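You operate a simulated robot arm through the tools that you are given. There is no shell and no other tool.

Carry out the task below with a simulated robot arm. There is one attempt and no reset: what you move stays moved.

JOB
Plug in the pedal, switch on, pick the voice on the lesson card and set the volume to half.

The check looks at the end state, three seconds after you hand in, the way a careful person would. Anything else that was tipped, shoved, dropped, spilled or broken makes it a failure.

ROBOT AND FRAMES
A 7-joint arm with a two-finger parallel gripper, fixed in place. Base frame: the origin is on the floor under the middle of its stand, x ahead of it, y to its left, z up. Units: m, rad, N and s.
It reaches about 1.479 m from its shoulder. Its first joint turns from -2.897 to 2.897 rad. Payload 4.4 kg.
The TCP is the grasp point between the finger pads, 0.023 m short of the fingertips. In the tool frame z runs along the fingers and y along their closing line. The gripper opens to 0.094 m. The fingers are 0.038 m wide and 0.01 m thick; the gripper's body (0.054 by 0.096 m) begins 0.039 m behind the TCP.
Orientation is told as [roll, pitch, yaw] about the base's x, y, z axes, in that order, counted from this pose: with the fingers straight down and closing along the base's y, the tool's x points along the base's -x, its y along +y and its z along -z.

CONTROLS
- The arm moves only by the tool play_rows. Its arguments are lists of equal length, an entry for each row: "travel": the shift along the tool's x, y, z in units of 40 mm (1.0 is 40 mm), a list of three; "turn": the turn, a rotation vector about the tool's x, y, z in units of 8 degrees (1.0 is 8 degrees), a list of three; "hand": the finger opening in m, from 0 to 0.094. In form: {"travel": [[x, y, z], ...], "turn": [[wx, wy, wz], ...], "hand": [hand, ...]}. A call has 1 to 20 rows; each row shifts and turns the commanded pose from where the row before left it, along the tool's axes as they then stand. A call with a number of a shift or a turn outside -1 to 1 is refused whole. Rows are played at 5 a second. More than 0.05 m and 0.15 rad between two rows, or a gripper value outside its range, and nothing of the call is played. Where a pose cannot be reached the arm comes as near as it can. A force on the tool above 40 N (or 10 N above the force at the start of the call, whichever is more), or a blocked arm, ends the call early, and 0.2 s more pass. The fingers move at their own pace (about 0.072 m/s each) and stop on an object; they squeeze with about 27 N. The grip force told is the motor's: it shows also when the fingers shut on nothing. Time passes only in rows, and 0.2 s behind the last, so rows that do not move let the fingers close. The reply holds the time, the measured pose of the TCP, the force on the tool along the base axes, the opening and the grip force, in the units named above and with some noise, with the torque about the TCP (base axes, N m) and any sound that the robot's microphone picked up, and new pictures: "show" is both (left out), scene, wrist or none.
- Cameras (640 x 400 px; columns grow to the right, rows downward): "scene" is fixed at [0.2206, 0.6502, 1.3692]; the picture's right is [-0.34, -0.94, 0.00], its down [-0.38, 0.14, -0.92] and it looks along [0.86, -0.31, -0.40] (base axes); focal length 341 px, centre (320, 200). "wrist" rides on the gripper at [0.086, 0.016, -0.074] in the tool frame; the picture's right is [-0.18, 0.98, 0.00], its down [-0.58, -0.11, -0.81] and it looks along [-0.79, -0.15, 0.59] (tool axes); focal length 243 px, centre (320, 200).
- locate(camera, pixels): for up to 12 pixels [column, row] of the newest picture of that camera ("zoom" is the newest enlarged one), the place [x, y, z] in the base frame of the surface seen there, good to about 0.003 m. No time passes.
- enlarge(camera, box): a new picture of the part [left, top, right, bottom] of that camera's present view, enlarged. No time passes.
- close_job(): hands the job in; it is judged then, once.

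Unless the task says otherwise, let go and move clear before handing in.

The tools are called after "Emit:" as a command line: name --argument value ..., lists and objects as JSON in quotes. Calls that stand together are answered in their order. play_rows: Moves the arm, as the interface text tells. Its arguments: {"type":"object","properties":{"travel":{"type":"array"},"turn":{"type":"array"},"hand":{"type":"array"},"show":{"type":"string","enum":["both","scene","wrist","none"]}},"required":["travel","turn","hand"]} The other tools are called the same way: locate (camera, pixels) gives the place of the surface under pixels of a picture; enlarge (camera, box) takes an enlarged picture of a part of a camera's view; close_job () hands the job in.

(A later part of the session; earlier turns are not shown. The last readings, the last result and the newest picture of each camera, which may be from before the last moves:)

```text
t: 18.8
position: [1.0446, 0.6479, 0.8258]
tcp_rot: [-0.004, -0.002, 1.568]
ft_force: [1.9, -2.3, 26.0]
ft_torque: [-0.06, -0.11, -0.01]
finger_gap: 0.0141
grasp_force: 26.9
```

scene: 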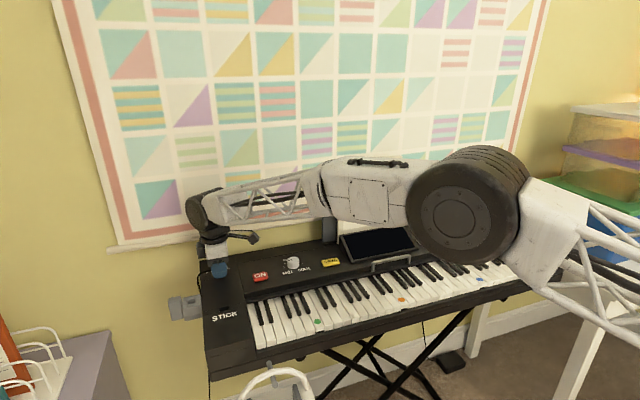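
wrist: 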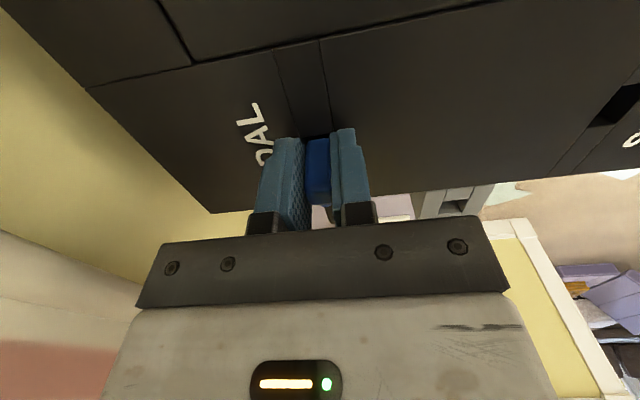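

Lateral load is now about zero with 26 N vertical, so the plug is likely on its stop. I back off 1.5 mm to unload, then open a little and look at the seating height.

Emit:
play_rows --travel '[[0, 0, -0.04], [0, 0, 0], [0, 0, 0], [0, 0, 0], [0, 0, 0]]' --turn '[[0, 0, 0], [0, 0, 0], [0, 0, 0], [0, 0, 0], [0, 0, 0]]' --hand '[0.0, 0.0, 0.03, 0.05, 0.05]'

Emit:
enlarge --camera "wrist" --box '[280, 80, 360, 160]'

Emit:
enlarge --camera "scene" --box '[202, 255, 234, 280]'

```text
t: 20.0
position: [1.0443, 0.6486, 0.8239]
tcp_rot: [0.0, 0.001, 1.57]
ft_force: [0.7, -0.2, -0.2]
ft_torque: [0.01, -0.01, 0.01]
finger_gap: 0.0499
grasp_force: 0.0
```

scene: 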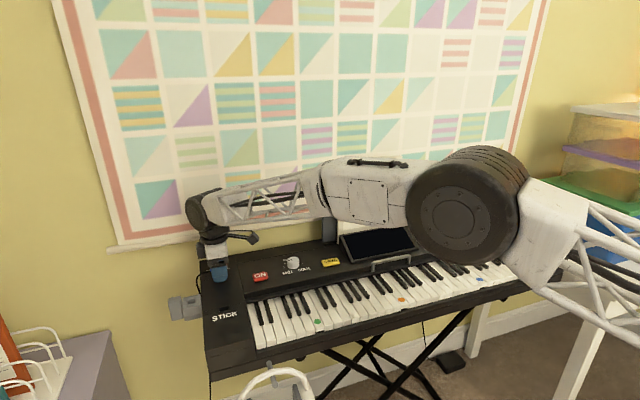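
wrist: 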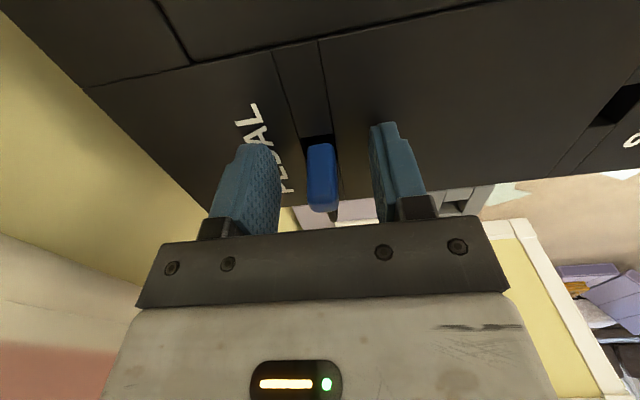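

```text
5.00 times, centred on (320, 120) of wrist
```

zoom: 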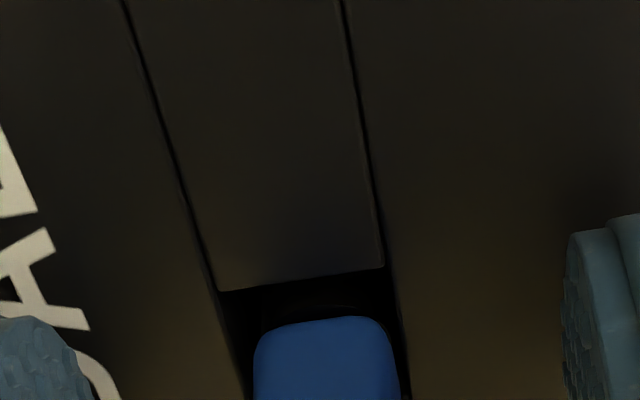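

```text
16.00 times, centred on (218, 268) of scene
```

zoom: 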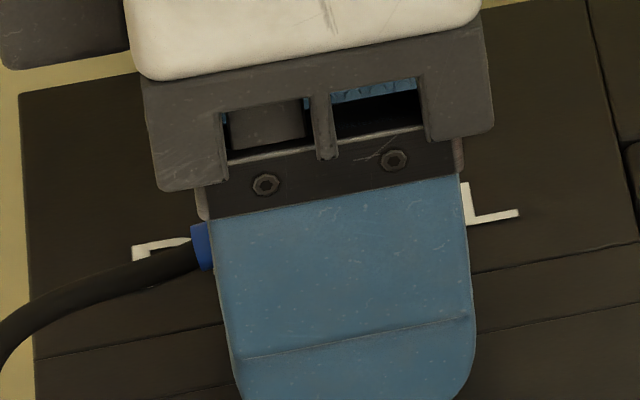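

The plug stands in the PEDAL hole on its own. I rise to measure how deep it sits.

Emit:
play_rows --travel '[[0, 0, -0.5], [0, 0, -0.7], [0, 0, -0.8], [0, 0, 0]]' --turn '[[0, 0, 0], [0, 0, 0], [0, 0, 0], [0, 0, 0]]' --hand '[0.05, 0.05, 0.05, 0.05]'

Emit:
enlarge --camera "wrist" --box '[270, 40, 370, 140]'

Emit:
enlarge --camera "scene" --box '[194, 250, 242, 280]'

Emit:
locate --camera "zoom" --pixels '[[330, 150], [310, 170], [350, 170], [330, 190], [330, 220], [330, 250], [310, 260], [350, 255], [250, 330], [450, 330], [330, 270], [330, 290]]'

```text
t: 21.0
position: [1.0436, 0.6483, 0.9047]
tcp_rot: [0.001, 0.0, 1.57]
ft_force: [-0.1, 0.2, 0.8]
ft_torque: [-0.03, -0.01, -0.01]
finger_gap: 0.05
grasp_force: 0.1
```

scene: 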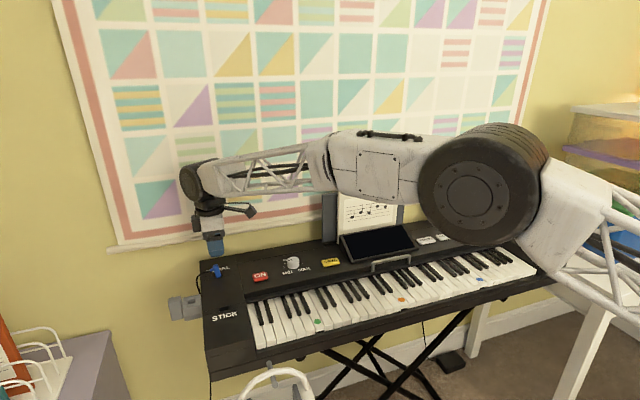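
wrist: 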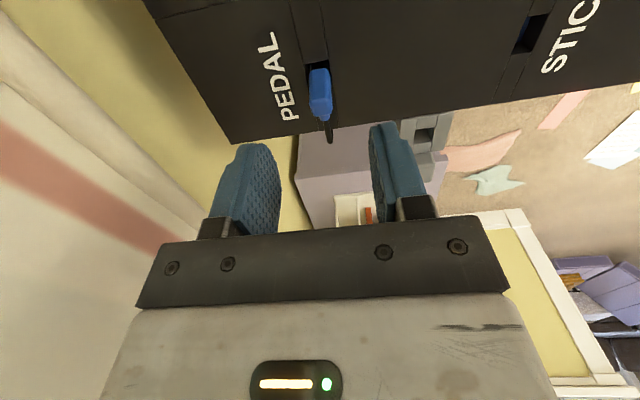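

```text
4.00 times, centred on (320, 90) of wrist
```

zoom: 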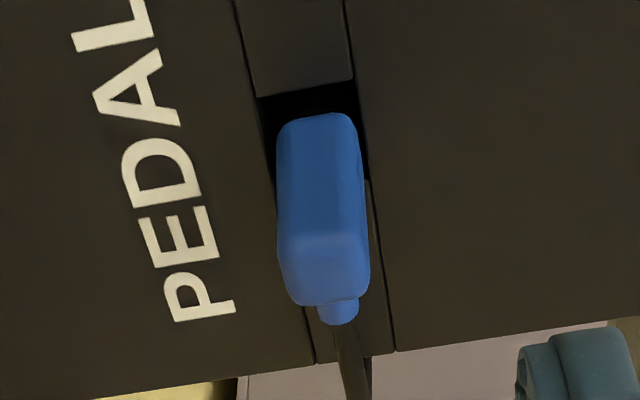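

```text
13.33 times, centred on (218, 265) of scene
```

zoom: 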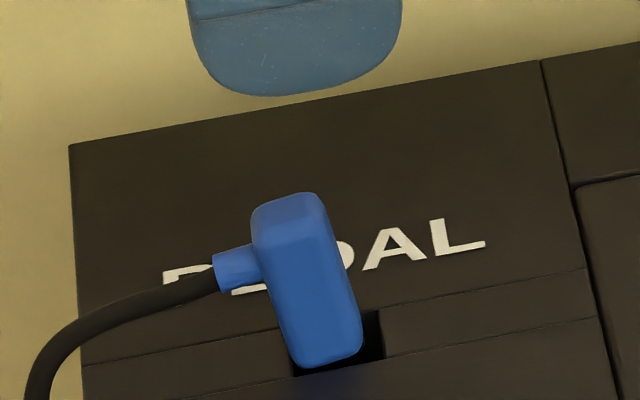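

```text
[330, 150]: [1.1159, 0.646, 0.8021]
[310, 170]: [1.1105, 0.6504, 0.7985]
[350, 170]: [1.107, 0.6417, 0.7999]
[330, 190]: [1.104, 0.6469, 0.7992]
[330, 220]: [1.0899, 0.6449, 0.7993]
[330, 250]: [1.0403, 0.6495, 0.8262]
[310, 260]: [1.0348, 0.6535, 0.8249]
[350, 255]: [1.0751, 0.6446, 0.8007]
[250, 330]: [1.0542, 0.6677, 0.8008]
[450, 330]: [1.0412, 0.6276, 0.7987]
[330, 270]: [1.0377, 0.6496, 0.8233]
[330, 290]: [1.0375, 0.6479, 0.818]
```

I measure the plug's top height against the keyboard surface to judge the seating depth.

Emit:
locate --camera "zoom" --pixels '[[280, 208], [295, 203], [310, 203], [285, 220], [300, 215], [290, 240], [310, 240], [320, 340], [330, 355], [310, 355], [345, 345], [325, 365]]'

Emit:
locate --camera "wrist" --pixels '[[320, 103], [314, 105], [327, 103], [320, 108], [315, 112], [326, 110], [318, 72], [320, 80], [318, 70], [300, 80], [340, 80], [318, 90]]'

Emit:
enlarge --camera "wrist" --box '[300, 55, 340, 95]'

Emit:
enlarge --camera "wrist" --box '[490, 0, 570, 80]'

```text
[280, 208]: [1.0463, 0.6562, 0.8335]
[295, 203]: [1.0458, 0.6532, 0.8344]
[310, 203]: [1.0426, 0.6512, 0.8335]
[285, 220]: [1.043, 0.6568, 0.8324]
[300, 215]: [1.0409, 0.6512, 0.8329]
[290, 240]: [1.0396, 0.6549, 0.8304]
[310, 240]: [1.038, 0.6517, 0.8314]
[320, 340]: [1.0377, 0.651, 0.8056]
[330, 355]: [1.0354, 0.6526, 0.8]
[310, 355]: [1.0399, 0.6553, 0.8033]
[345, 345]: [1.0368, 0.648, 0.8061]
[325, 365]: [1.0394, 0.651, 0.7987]
```

```text
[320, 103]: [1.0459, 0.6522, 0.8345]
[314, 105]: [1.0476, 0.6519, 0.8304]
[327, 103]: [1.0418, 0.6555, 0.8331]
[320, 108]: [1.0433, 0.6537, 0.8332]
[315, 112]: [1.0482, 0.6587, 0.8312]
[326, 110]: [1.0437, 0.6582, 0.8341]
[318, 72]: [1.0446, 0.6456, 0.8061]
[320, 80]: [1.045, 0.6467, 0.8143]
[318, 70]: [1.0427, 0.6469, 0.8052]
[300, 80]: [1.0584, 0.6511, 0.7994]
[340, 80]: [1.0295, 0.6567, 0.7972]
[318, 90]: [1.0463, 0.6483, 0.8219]
```

```text
10.00 times, centred on (320, 75) of wrist
```

zoom: 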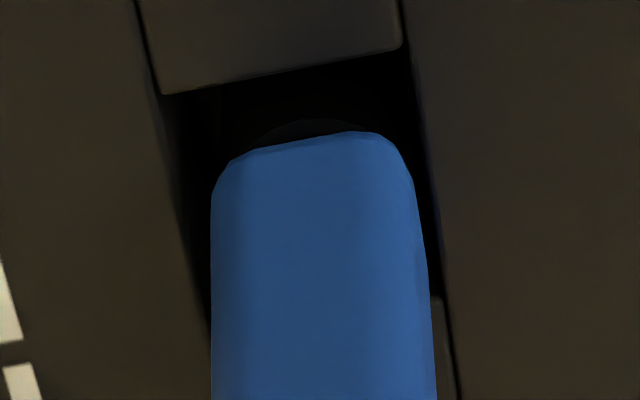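

```text
5.00 times, centred on (530, 40) of wrist
```

zoom: 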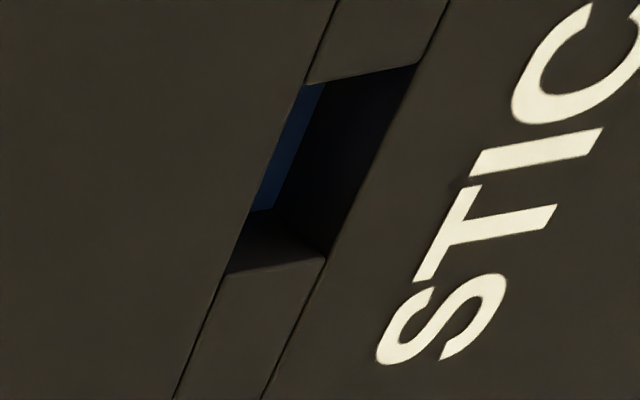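

The plug's top (z≈0.833) is about 5 mm higher than it sat in its holder (≈0.828), so it's probably not fully seated; it slid up in the fingers. I'll close the fingers and press it down from above.

Emit:
play_rows --travel '[[-0.06, -0.025, 0.0], [0, 0, 0.25], [0, 0, 0.4], [0, 0, 0.3], [0, 0, 0.1], [0, 0, 0.1], [0, 0, 0]]' --turn '[[0, 0, 0], [0, 0, 0], [0, 0, 0], [0, 0, 0], [0, 0, 0], [0, 0, 0], [0, 0, 0]]' --hand '[0.0, 0.0, 0.0, 0.0, 0.0, 0.0, 0.0]'

Emit:
enlarge --camera "scene" --box '[194, 250, 242, 280]'

Emit:
enlarge --camera "wrist" --box '[270, 60, 370, 160]'

```text
t: 22.6
position: [1.0463, 0.6516, 0.8601]
tcp_rot: [0.001, -0.001, 1.573]
ft_force: [-0.8, -0.8, 0.3]
ft_torque: [0.0, -0.05, 0.0]
finger_gap: 0.0
grasp_force: 27.3
```

scene: 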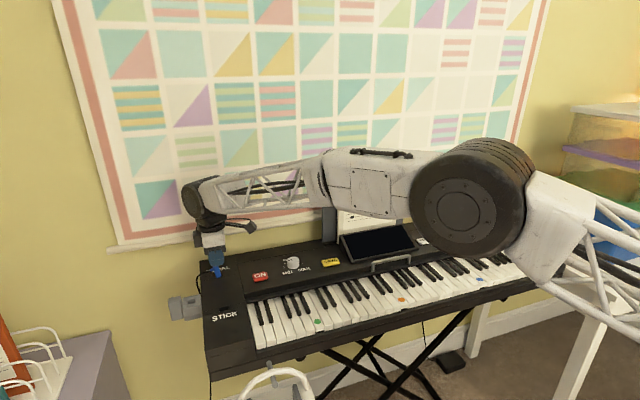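
wrist: 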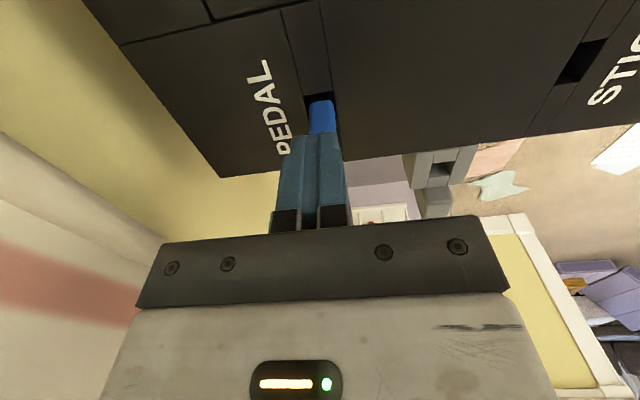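

```text
13.33 times, centred on (218, 265) of scene
```

zoom: 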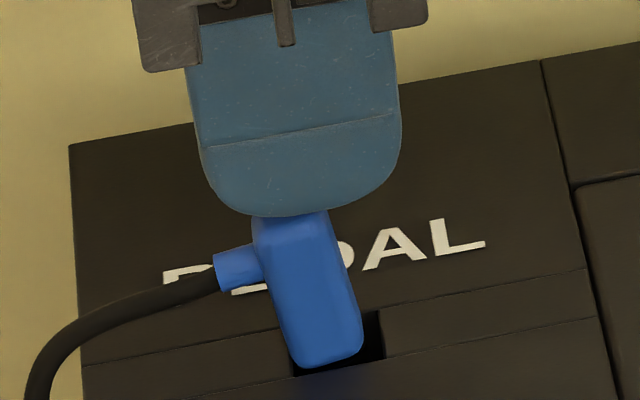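

```text
4.00 times, centred on (320, 110) of wrist
```

zoom: 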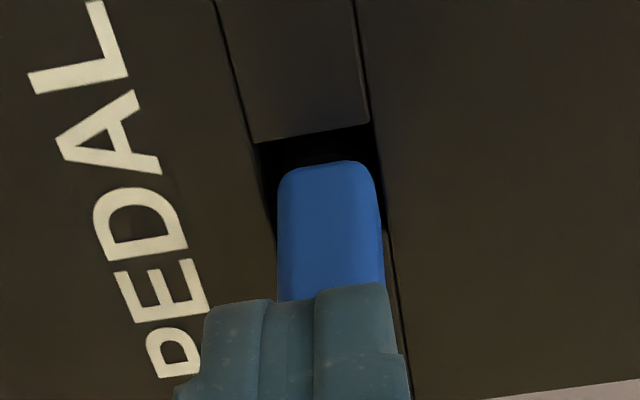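

The closed fingertips are a few mm above the plug. I press down in 1.6 mm steps.

Emit:
play_rows --travel '[[0, 0, 0.04], [0, 0, 0.04], [0, 0, 0.04], [0, 0, 0]]' --turn '[[0, 0, 0], [0, 0, 0], [0, 0, 0], [0, 0, 0]]' --hand '[0.0, 0.0, 0.0, 0.0]' --show "none"

```text
t: 23.6
position: [1.0461, 0.6505, 0.8572]
tcp_rot: [-0.003, 0.001, 1.571]
ft_force: [-1.3, -2.7, 18.9]
ft_torque: [-0.11, 0.03, -0.02]
finger_gap: 0.0
grasp_force: 26.7
```

Contact at 18.9 N. I press slightly more to see whether it clicks in.

Emit:
play_rows --travel '[[0, 0, 0.02], [0, 0, 0.02], [0, 0, 0]]' --turn '[[0, 0, 0], [0, 0, 0], [0, 0, 0]]' --hand '[0.0, 0.0, 0.0]' --show "none"

```text
t: 24.4
position: [1.0446, 0.6505, 0.8565]
tcp_rot: [-0.004, -0.002, 1.568]
ft_force: [0.4, -7.6, 40.7]
ft_torque: [-0.23, 0.09, 0.06]
finger_gap: 0.0
grasp_force: 26.9
```

It's at a firm stop: 40 N with no further travel. I release the pressure and compare with the depth visible in the STICK hole, to tell a bottom from a ledge.

Emit:
play_rows --travel '[[0, 0, -0.1], [0, 0, -0.4], [0, 0, -0.6], [0, 0, -0.6], [0, 0, 0]]' --turn '[[0, 0, 0], [0, 0, 0], [0, 0, 0], [0, 0, 0], [0, 0, 0]]' --hand '[0.0, 0.0, 0.0, 0.0, 0.0]'

Emit:
enlarge --camera "wrist" --box '[500, 0, 560, 60]'

Emit:
enlarge --camera "wrist" --box '[290, 40, 350, 100]'

Emit:
enlarge --camera "scene" --box '[194, 250, 242, 280]'

```text
t: 25.6
position: [1.0456, 0.6507, 0.9204]
tcp_rot: [0.0, 0.002, 1.571]
ft_force: [0.5, -0.5, -0.2]
ft_torque: [0.01, -0.01, 0.03]
finger_gap: 0.0
grasp_force: 27.3
```

scene: 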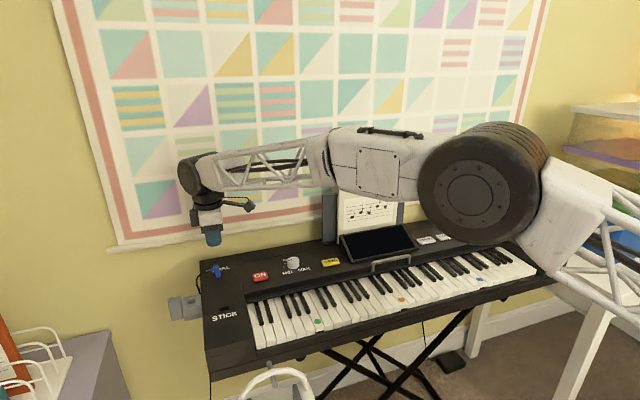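
wrist: 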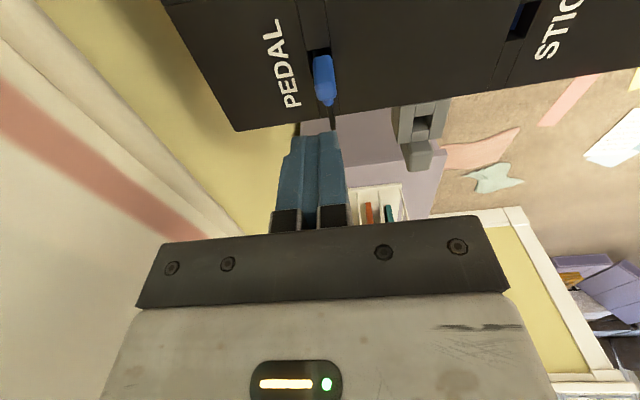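

```text
6.67 times, centred on (530, 30) of wrist
```

zoom: 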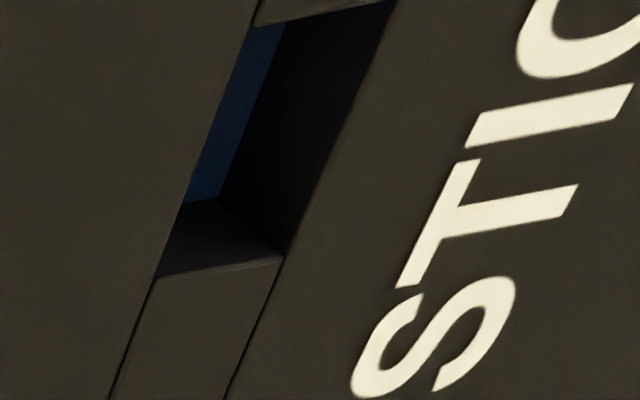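

```text
6.67 times, centred on (320, 70) of wrist
```

zoom: 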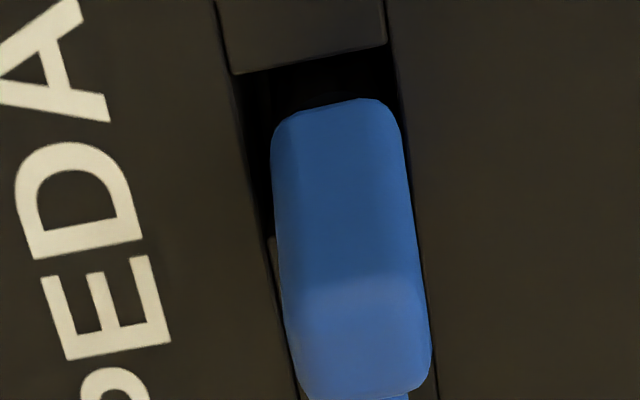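

```text
13.33 times, centred on (218, 265) of scene
```

zoom: 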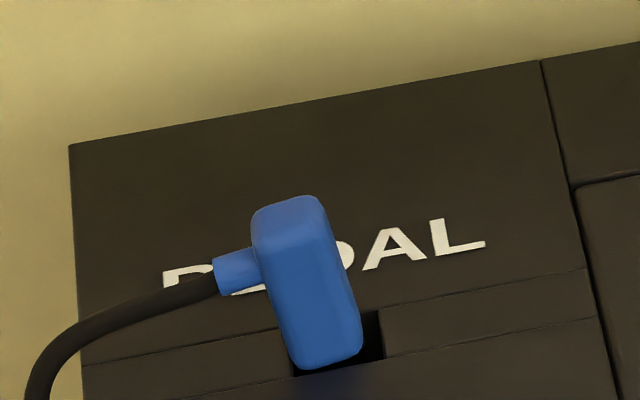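

The STICK hole shows a blue floor inside; I measure its depth and the gap around the seated plug.

Emit:
locate --camera "wrist" --pixels '[[514, 22], [512, 26], [516, 18], [527, 15], [520, 33], [540, 20], [317, 53], [325, 51], [310, 60], [321, 84], [321, 92], [300, 70]]'

```text
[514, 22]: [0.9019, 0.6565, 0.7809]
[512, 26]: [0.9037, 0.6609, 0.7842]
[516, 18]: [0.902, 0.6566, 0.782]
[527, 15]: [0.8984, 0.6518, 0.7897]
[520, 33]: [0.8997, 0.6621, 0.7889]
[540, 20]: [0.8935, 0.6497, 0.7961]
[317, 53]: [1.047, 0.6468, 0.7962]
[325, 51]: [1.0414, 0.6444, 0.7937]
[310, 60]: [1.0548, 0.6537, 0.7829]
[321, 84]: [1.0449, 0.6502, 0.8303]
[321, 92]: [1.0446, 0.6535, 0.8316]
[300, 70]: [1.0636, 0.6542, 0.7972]
```

The STICK floor is ~17 mm deep (z≈0.781), matching where the plug tip stopped, so the plug is bottomed in PEDAL. Before moving to the ON button I check where the music stand and tablet are.

Emit:
locate --camera "scene" --pixels '[[326, 200], [326, 238], [345, 205], [345, 222], [345, 240], [375, 242], [410, 240], [380, 265], [405, 262], [261, 272], [254, 277], [268, 277]]'

Emit:
enlarge --camera "scene" --box '[240, 245, 320, 295]'

```text
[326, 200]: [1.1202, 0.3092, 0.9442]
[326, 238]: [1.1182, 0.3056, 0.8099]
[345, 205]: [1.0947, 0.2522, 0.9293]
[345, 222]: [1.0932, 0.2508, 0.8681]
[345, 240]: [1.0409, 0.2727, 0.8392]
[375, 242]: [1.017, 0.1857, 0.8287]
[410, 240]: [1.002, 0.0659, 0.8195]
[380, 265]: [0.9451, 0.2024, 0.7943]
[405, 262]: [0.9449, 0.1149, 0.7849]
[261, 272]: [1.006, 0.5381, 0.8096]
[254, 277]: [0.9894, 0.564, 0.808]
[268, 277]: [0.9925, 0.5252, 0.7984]
```

```text
8.00 times, centred on (280, 270) of scene
```

zoom: 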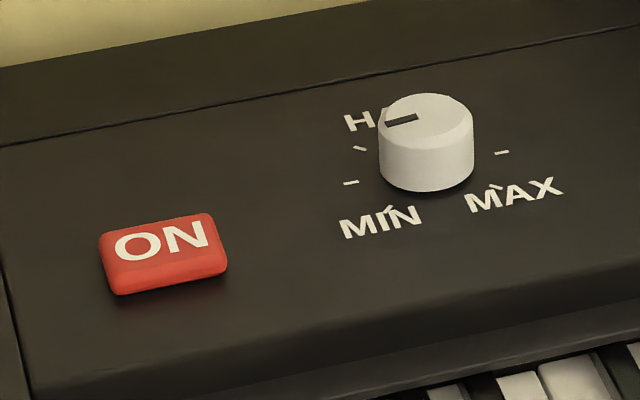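

The music stand lies at x≥1.09, y≤0.31, so the area above ON and the volume knob is open. I move to a viewpoint that shows ON and the knob.

Emit:
play_rows --travel '[[0.875, 0.25, -0.125], [0.875, 0.25, -0.125], [0.875, 0.25, -0.125], [0.875, 0.25, -0.125], [0.875, 0.25, -0.125], [0.875, 0.25, -0.125], [0, 0, 0]]' --turn '[[0, 0, 0], [0, 0, 0], [0, 0, 0], [0, 0, 0], [0, 0, 0], [0, 0, 0], [0, 0, 0]]' --hand '[0.0, 0.0, 0.0, 0.0, 0.0, 0.0, 0.0]'

Emit:
enlarge --camera "wrist" --box '[200, 20, 400, 145]'

```text
t: 27.2
position: [0.9841, 0.4416, 0.9521]
tcp_rot: [0.001, 0.0, 1.571]
ft_force: [-0.4, 0.0, 0.7]
ft_torque: [0.0, -0.03, -0.03]
finger_gap: 0.0
grasp_force: 27.3
```

scene: 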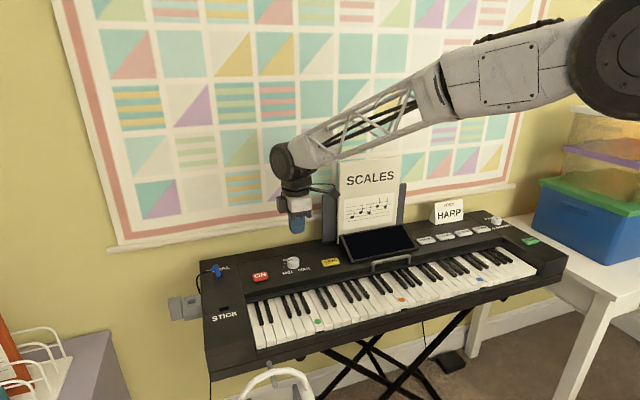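
wrist: 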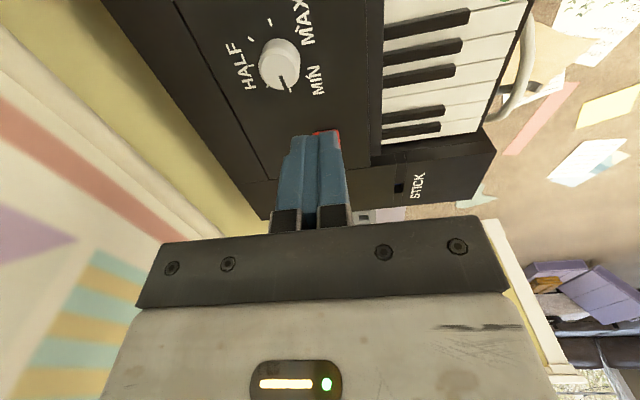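

```text
3.20 times, centred on (300, 82) of wrist
```

zoom: 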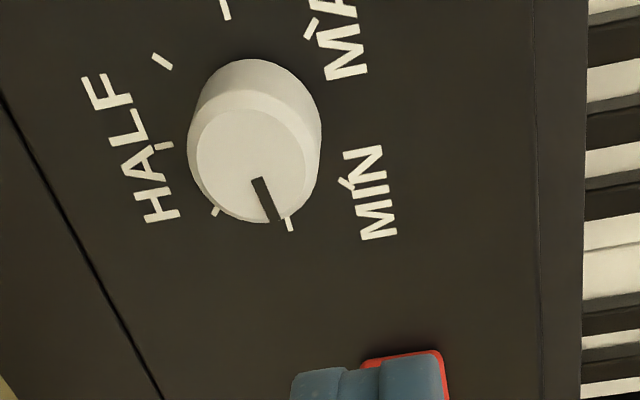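

The knob is centred at about (1.020, 0.447), ticks every 45°, HALF toward +x, and the pointer currently near the first tick after MIN (+y side). First I press ON, so I move above it at about (0.993, 0.543).

Emit:
play_rows --travel '[[-0.634, -0.056, 0.575], [-0.634, -0.056, 0.575], [-0.634, -0.056, 0.575], [-0.634, -0.056, 0.575], [0, 0, 0]]' --turn '[[0, 0, 0], [0, 0, 0], [0, 0, 0], [0, 0, 0], [0, 0, 0]]' --hand '[0.0, 0.0, 0.0, 0.0, 0.0]'

Emit:
enlarge --camera "scene" --box '[230, 235, 310, 285]'

Emit:
enlarge --camera "wrist" --box '[270, 80, 370, 160]'

```text
t: 28.4
position: [0.9923, 0.5415, 0.8601]
tcp_rot: [-0.002, 0.001, 1.571]
ft_force: [0.5, 0.0, -0.8]
ft_torque: [-0.01, -0.01, 0.03]
finger_gap: 0.0001
grasp_force: 26.9
```

scene: 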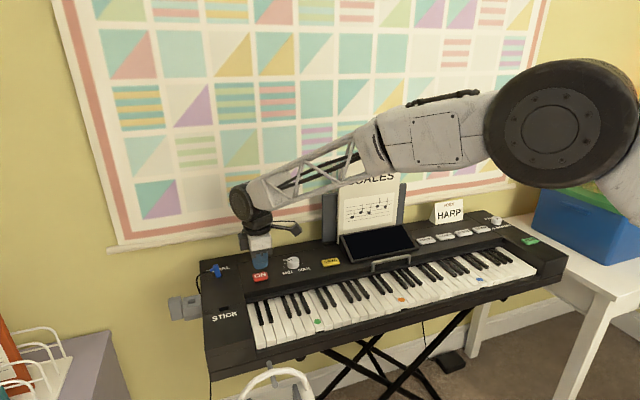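
wrist: 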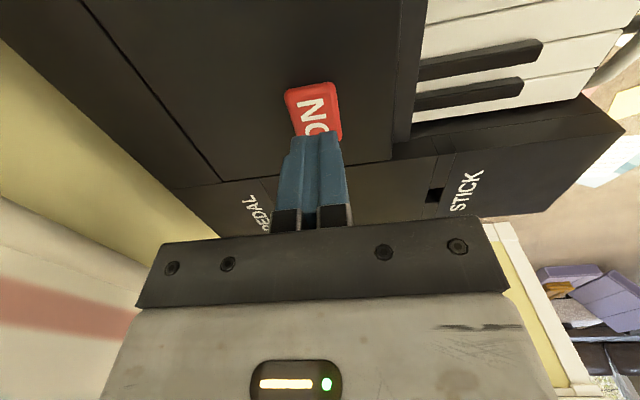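

```text
8.00 times, centred on (270, 260) of scene
```

zoom: 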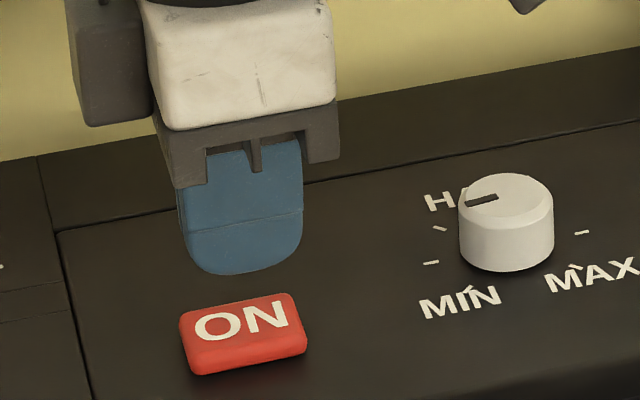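

```text
5.00 times, centred on (320, 120) of wrist
```

zoom: 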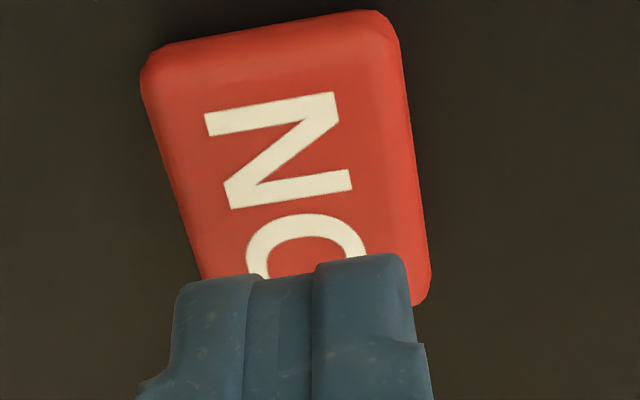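

The fingers are over the ON button (x≈0.995, y≈0.542, top z≈0.81). I descend to contact in small steps.

Emit:
play_rows --travel '[[0, -0.075, 0.3], [0, 0, 0.2], [0, 0, 0.1], [0, 0, 0.05], [0, 0, 0.05], [0, 0, 0]]' --turn '[[0, 0, 0], [0, 0, 0], [0, 0, 0], [0, 0, 0], [0, 0, 0], [0, 0, 0]]' --hand '[0.0, 0.0, 0.0, 0.0, 0.0, 0.0]' --show "scene"

```text
t: 29.8
position: [0.996, 0.5419, 0.8317]
tcp_rot: [-0.001, 0.0, 1.571]
ft_force: [1.1, 0.4, 0.5]
ft_torque: [0.04, 0.01, -0.02]
finger_gap: 0.0001
grasp_force: 26.5
```

scene: 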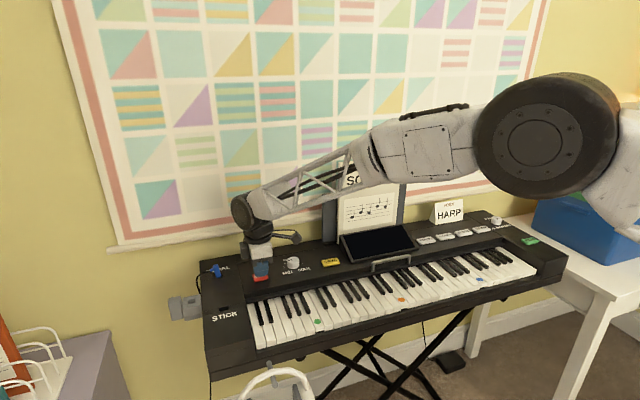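

No contact yet at z 0.832. I go on in 1.2 mm steps.

Emit:
play_rows --travel '[[0, 0, 0.03], [0, 0, 0.03], [0, 0, 0.03], [0, 0, 0]]' --turn '[[0, 0, 0], [0, 0, 0], [0, 0, 0], [0, 0, 0]]' --hand '[0.0, 0.0, 0.0, 0.0]' --show "scene"

```text
t: 30.8
position: [0.9955, 0.5423, 0.8284]
tcp_rot: [0.0, 0.001, 1.571]
ft_force: [-0.4, -1.0, 5.4]
ft_torque: [-0.02, 0.05, -0.02]
finger_gap: 0.0
grasp_force: 27.3
heard: click
```

scene: 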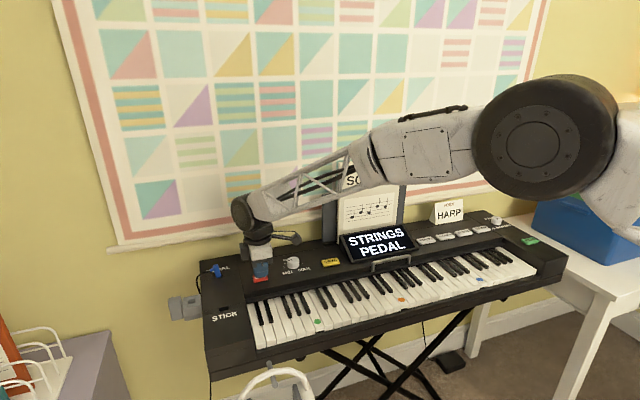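

A click was heard and the screen lit with "STRINGS / PEDAL": power is on and the pedal is recognised. I raise clear and check the card and voice-button positions.

Emit:
play_rows --travel '[[0, 0, -0.3], [0, 0, -0.8], [0, 0, -0.9], [0, 0, -0.9], [0, 0, 0]]' --turn '[[0, 0, 0], [0, 0, 0], [0, 0, 0], [0, 0, 0], [0, 0, 0]]' --hand '[0.0, 0.0, 0.0, 0.0, 0.0]'

Emit:
locate --camera "scene" --pixels '[[434, 205], [434, 220], [448, 204], [462, 202], [462, 216], [448, 222], [430, 215], [480, 229], [475, 230], [486, 229], [463, 233], [445, 237]]'

Emit:
enlarge --camera "scene" --box '[330, 200, 490, 300]'

```text
t: 32.0
position: [0.9971, 0.5419, 0.9443]
tcp_rot: [-0.001, 0.0, 1.57]
ft_force: [0.1, 0.4, 0.3]
ft_torque: [-0.01, 0.01, -0.03]
finger_gap: 0.0
grasp_force: 26.9
```

scene: 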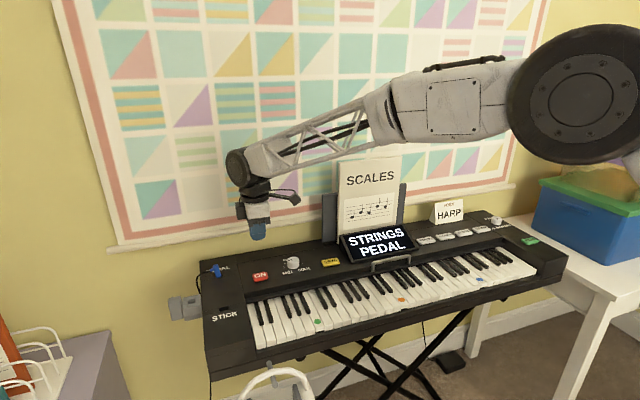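
wrist: 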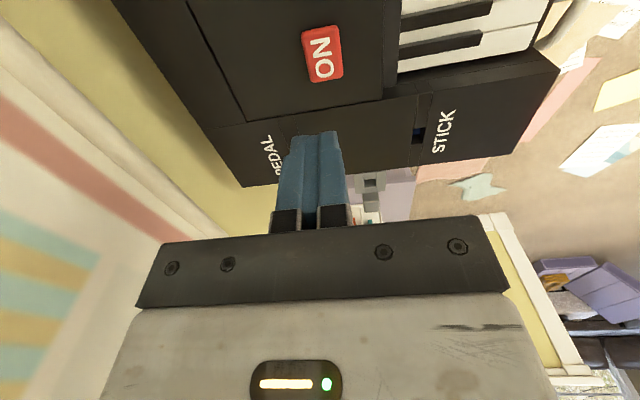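

```text
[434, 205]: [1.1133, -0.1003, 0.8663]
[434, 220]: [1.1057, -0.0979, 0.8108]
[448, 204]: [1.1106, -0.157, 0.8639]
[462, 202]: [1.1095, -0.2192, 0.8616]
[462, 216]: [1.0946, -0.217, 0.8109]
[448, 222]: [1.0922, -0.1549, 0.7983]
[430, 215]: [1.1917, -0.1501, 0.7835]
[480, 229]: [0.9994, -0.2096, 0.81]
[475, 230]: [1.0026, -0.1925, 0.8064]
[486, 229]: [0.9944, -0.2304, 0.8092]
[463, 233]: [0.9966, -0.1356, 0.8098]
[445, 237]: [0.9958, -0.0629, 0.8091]
```

```text
4.00 times, centred on (410, 250) of scene
```

zoom: 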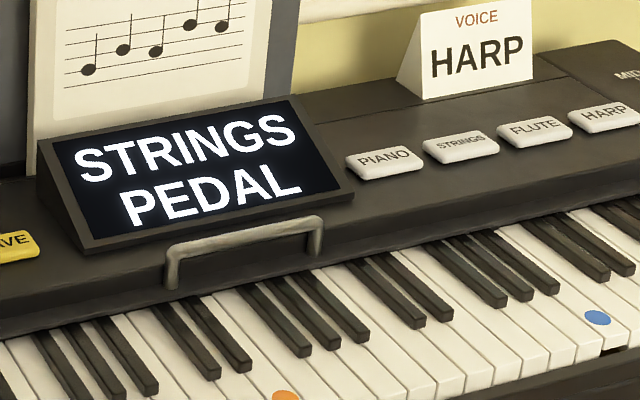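

The HARP card is at x≥1.09 and the HARP button at (0.999, −0.211, 0.81); plenty of clearance. I swing out in front of the music stand and travel to the right side.

Emit:
play_rows --travel '[[0.79, 0.417, -0.083], [0.79, 0.417, -0.083], [0.79, 0.417, -0.083], [0.79, 0.417, -0.083], [0.79, 0.417, -0.083], [0.79, 0.417, -0.083], [0.923, 0, 0], [0.923, 0, 0], [0.923, 0, 0], [0.923, 0, 0], [0.923, 0, 0], [0.923, 0, 0], [0.923, 0, 0], [0.923, 0, 0], [0.923, 0, 0], [0.923, 0, 0], [0.923, 0, 0], [0.923, 0, 0], [0.923, 0, 0]]' --turn '[[0, 0, 0], [0, 0, 0], [0, 0, 0], [0, 0, 0], [0, 0, 0], [0, 0, 0], [0, 0, 0], [0, 0, 0], [0, 0, 0], [0, 0, 0], [0, 0, 0], [0, 0, 0], [0, 0, 0], [0, 0, 0], [0, 0, 0], [0, 0, 0], [0, 0, 0], [0, 0, 0], [0, 0, 0]]' --hand '[0.0, 0.0, 0.0, 0.0, 0.0, 0.0, 0.0, 0.0, 0.0, 0.0, 0.0, 0.0, 0.0, 0.0, 0.0, 0.0, 0.0, 0.0, 0.0]'

```text
t: 36.0
position: [0.8946, -0.1265, 0.9647]
tcp_rot: [0.001, -0.002, 1.57]
ft_force: [-0.2, -0.4, -0.1]
ft_torque: [0.0, 0.0, 0.03]
finger_gap: 0.0
grasp_force: 26.7
```

scene: 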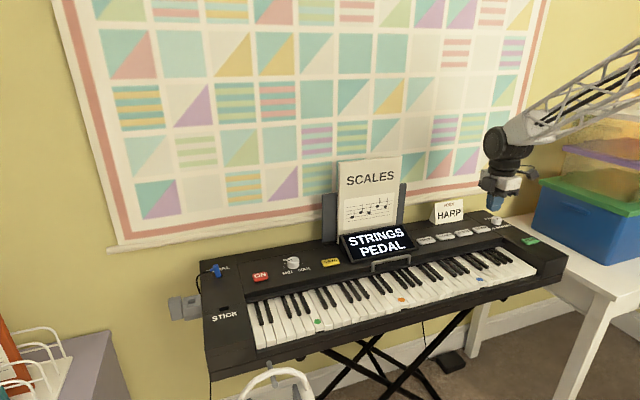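
wrist: 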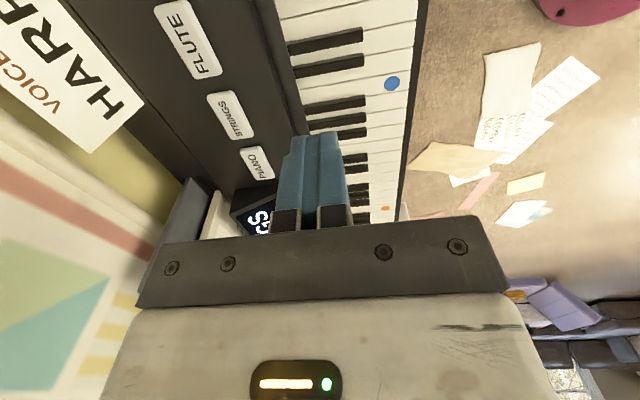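

I check that the blue box on the right table is far enough before lowering onto HARP.

Emit:
locate --camera "scene" --pixels '[[536, 225], [545, 185], [542, 200], [580, 215], [590, 160], [527, 176]]'

Emit:
play_rows --travel '[[0.45, -0.5, 0.2], [0.45, -0.5, 0.2], [0.45, -0.55, 0.2], [0.45, -0.55, 0.25], [0.31, -0.49, 0.25], [0, 0, 0]]' --turn '[[0, 0, 0], [0, 0, 0], [0, 0, 0], [0, 0, 0], [0, 0, 0], [0, 0, 0]]' --hand '[0.0, 0.0, 0.0, 0.0, 0.0, 0.0]'

```text
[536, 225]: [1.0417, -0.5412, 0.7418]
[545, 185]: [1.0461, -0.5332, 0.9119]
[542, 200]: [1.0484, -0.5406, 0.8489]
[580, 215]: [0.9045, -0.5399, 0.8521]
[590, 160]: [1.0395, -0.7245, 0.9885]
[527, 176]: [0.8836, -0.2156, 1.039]
```

```text
t: 37.4
position: [1.0026, -0.2102, 0.9217]
tcp_rot: [0.001, 0.0, 1.57]
ft_force: [0.3, -0.2, 0.4]
ft_torque: [-0.02, 0.0, 0.01]
finger_gap: 0.0001
grasp_force: 27.1
```

scene: 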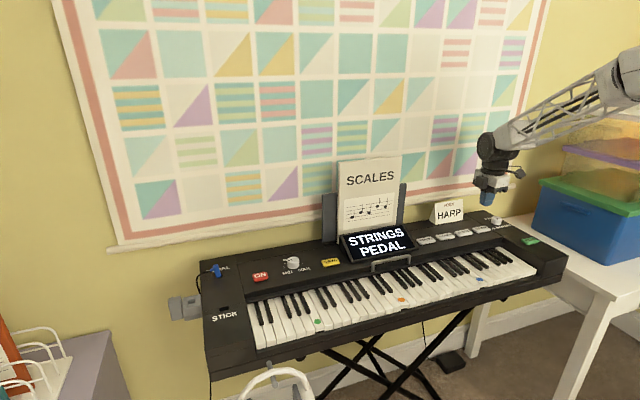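
wrist: 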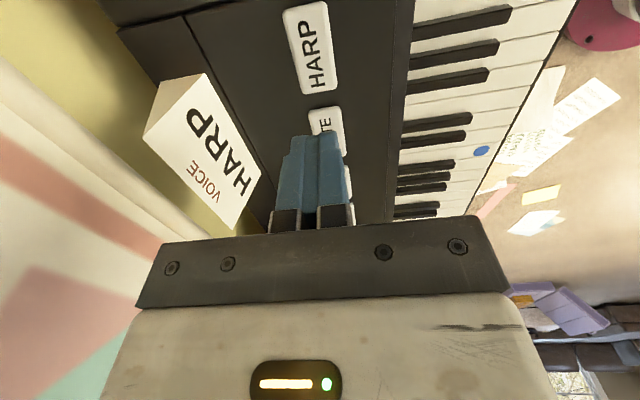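

I refine the HARP button's centre from the wrist view (button at about (313,48)).

Emit:
locate --camera "wrist" --pixels '[[313, 48], [304, 8], [320, 88], [293, 52], [332, 46], [312, 30], [317, 70]]'

Emit:
enlarge --camera "scene" --box '[440, 185, 520, 235]'

```text
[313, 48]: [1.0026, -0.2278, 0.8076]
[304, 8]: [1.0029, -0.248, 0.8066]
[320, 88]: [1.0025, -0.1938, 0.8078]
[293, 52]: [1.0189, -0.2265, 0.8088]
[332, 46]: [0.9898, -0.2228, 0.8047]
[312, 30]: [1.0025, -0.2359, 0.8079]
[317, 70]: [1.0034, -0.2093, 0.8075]
```

```text
8.00 times, centred on (480, 210) of scene
```

zoom: 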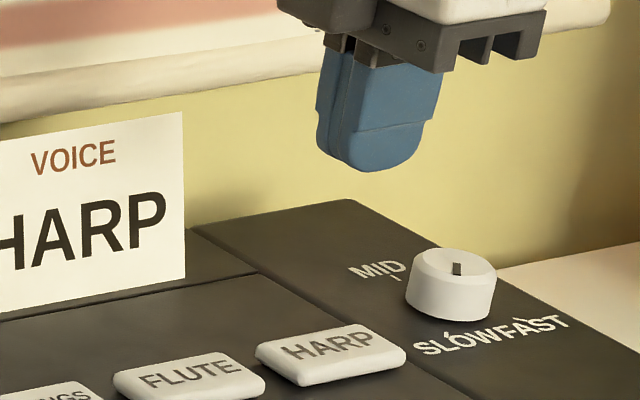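

HARP spans y −0.248…−0.193, so its centre is (1.003, −0.2205). I shift there and descend to just above the button.

Emit:
play_rows --travel '[[0.24, 0, 0.3], [0, 0, 0.6], [0, 0, 0.6], [0, 0, 0.4], [0, 0, 0.2], [0, 0, 0.05], [0, 0, 0]]' --turn '[[0, 0, 0], [0, 0, 0], [0, 0, 0], [0, 0, 0], [0, 0, 0], [0, 0, 0], [0, 0, 0]]' --hand '[0.0, 0.0, 0.0, 0.0, 0.0, 0.0, 0.0]'

Emit:
enlarge --camera "scene" --box '[440, 195, 520, 245]'

```text
t: 39.0
position: [1.0007, -0.2212, 0.8349]
tcp_rot: [0.001, 0.0, 1.571]
ft_force: [0.9, 0.3, 0.2]
ft_torque: [0.01, 0.02, 0.03]
finger_gap: 0.0
grasp_force: 27.2
```

scene: 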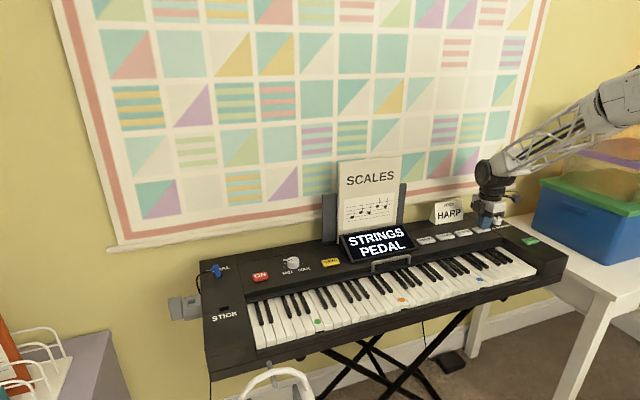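
wrist: 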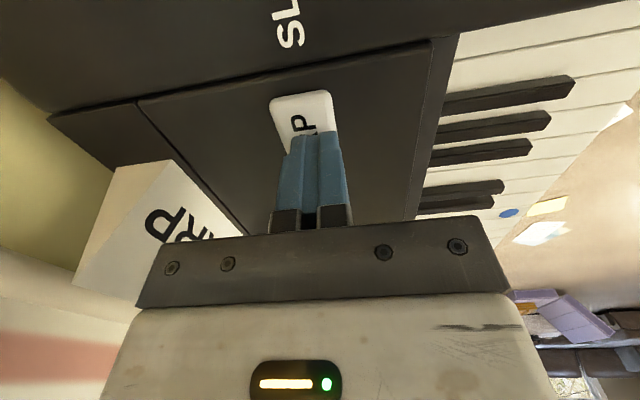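

```text
8.00 times, centred on (480, 220) of scene
```

zoom: 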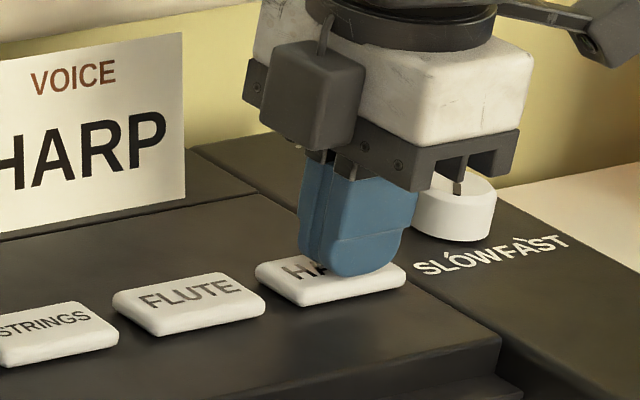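

The closed fingers are over HARP only. I press in 1.2 mm steps.

Emit:
play_rows --travel '[[0, 0, 0.05], [0, 0, 0.03], [0, 0, 0.03], [0, 0, 0.03], [0, 0, 0]]' --turn '[[0, 0, 0], [0, 0, 0], [0, 0, 0], [0, 0, 0], [0, 0, 0]]' --hand '[0.0, 0.0, 0.0, 0.0, 0.0]' --show "scene"

```text
t: 40.2
position: [1.0, -0.2208, 0.8304]
tcp_rot: [-0.001, 0.0, 1.57]
ft_force: [-0.3, -0.6, 1.8]
ft_torque: [0.01, -0.06, -0.01]
finger_gap: 0.0
grasp_force: 26.6
heard: click
```

scene: 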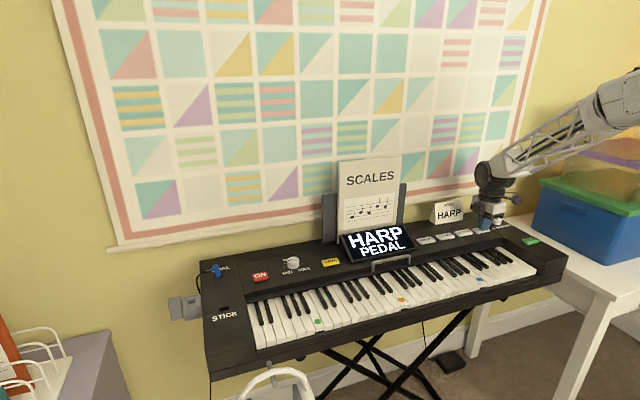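

The screen now reads "HARP / PEDAL". I rise and return around the front of the music stand toward the volume knob.

Emit:
play_rows --travel '[[0, 0, -0.3], [0, 0, -0.9], [0, 0, -1.0], [0, 0, -1.0], [-0.56, 0.65, 0], [-0.56, 0.65, 0], [-0.56, 0.65, 0], [-0.56, 0.65, 0], [-1, 0, 0], [-1, 0, 0], [-1, 0, 0], [-1, 0, 0], [-1, 0, 0], [-1, 0, 0], [-1, 0, 0], [-1, 0, 0], [-1, 0, 0], [-1, 0, 0], [-1, 0, 0], [-1, 0, 0]]' --turn '[[0, 0, 0], [0, 0, 0], [0, 0, 0], [0, 0, 0], [0, 0, 0], [0, 0, 0], [0, 0, 0], [0, 0, 0], [0, 0, 0], [0, 0, 0], [0, 0, 0], [0, 0, 0], [0, 0, 0], [0, 0, 0], [0, 0, 0], [0, 0, 0], [0, 0, 0], [0, 0, 0], [0, 0, 0], [0, 0, 0]]' --hand '[0.0, 0.0, 0.0, 0.0, 0.0, 0.0, 0.0, 0.0, 0.0, 0.0, 0.0, 0.0, 0.0, 0.0, 0.0, 0.0, 0.0, 0.0, 0.0, 0.0]'

```text
t: 44.4
position: [0.8985, 0.3492, 0.9552]
tcp_rot: [-0.001, 0.0, 1.569]
ft_force: [-0.1, -0.8, 0.9]
ft_torque: [-0.03, 0.0, 0.01]
finger_gap: 0.0
grasp_force: 26.9
```

scene: 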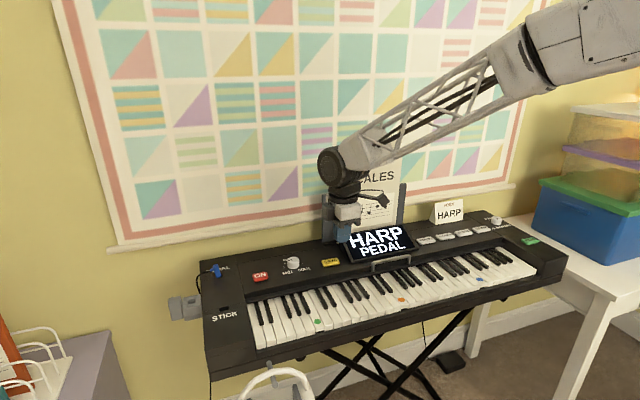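
wrist: 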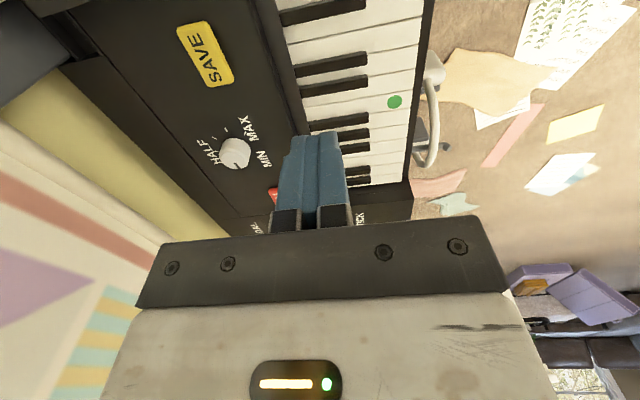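

I move to a close viewpoint over the knob to read its pointer exactly.

Emit:
play_rows --travel '[[-0.4, -0.83, 0.2], [-0.4, -0.83, 0.2], [-0.4, -0.83, 0.2], [0, 0, 0]]' --turn '[[0, 0, 0], [0, 0, 0], [0, 0, 0], [0, 0, 0]]' --hand '[0.05, 0.05, 0.05, 0.05]'

Emit:
enlarge --camera "wrist" --box '[250, 60, 370, 180]'

Emit:
enlarge --camera "scene" --box '[270, 245, 318, 280]'

```text
t: 45.4
position: [0.9964, 0.3947, 0.9318]
tcp_rot: [0.001, 0.0, 1.57]
ft_force: [-0.3, -0.4, 0.5]
ft_torque: [0.02, 0.03, 0.06]
finger_gap: 0.0504
grasp_force: 0.1
```

scene: 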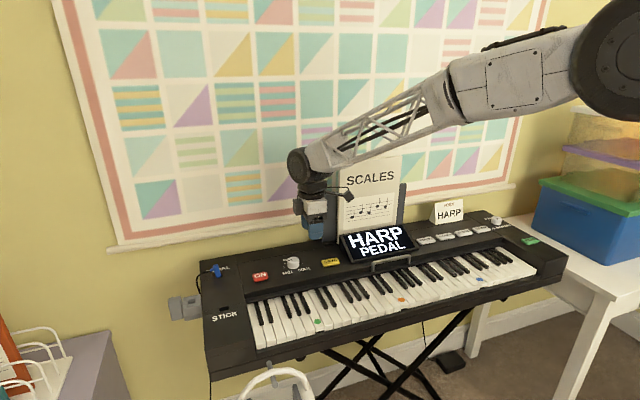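
wrist: 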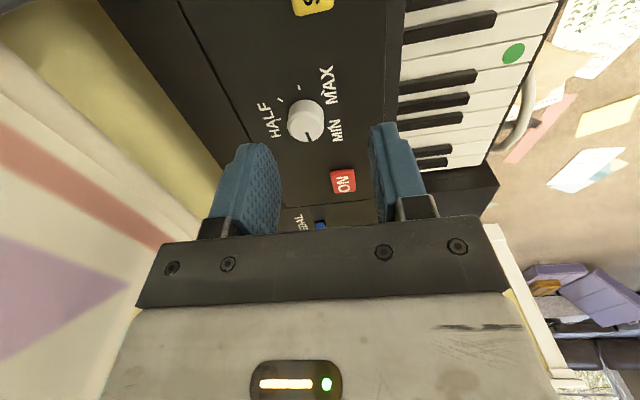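

```text
3.33 times, centred on (310, 120) of wrist
```

zoom: 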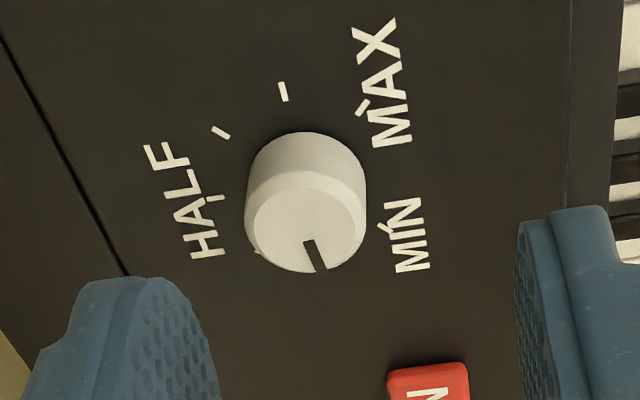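

```text
11.43 times, centred on (294, 262) of scene
```

zoom: 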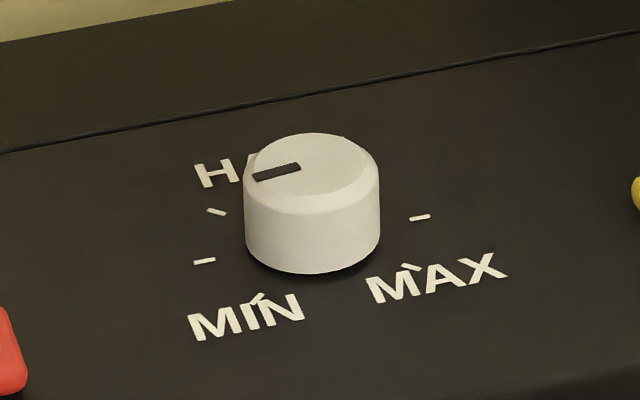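

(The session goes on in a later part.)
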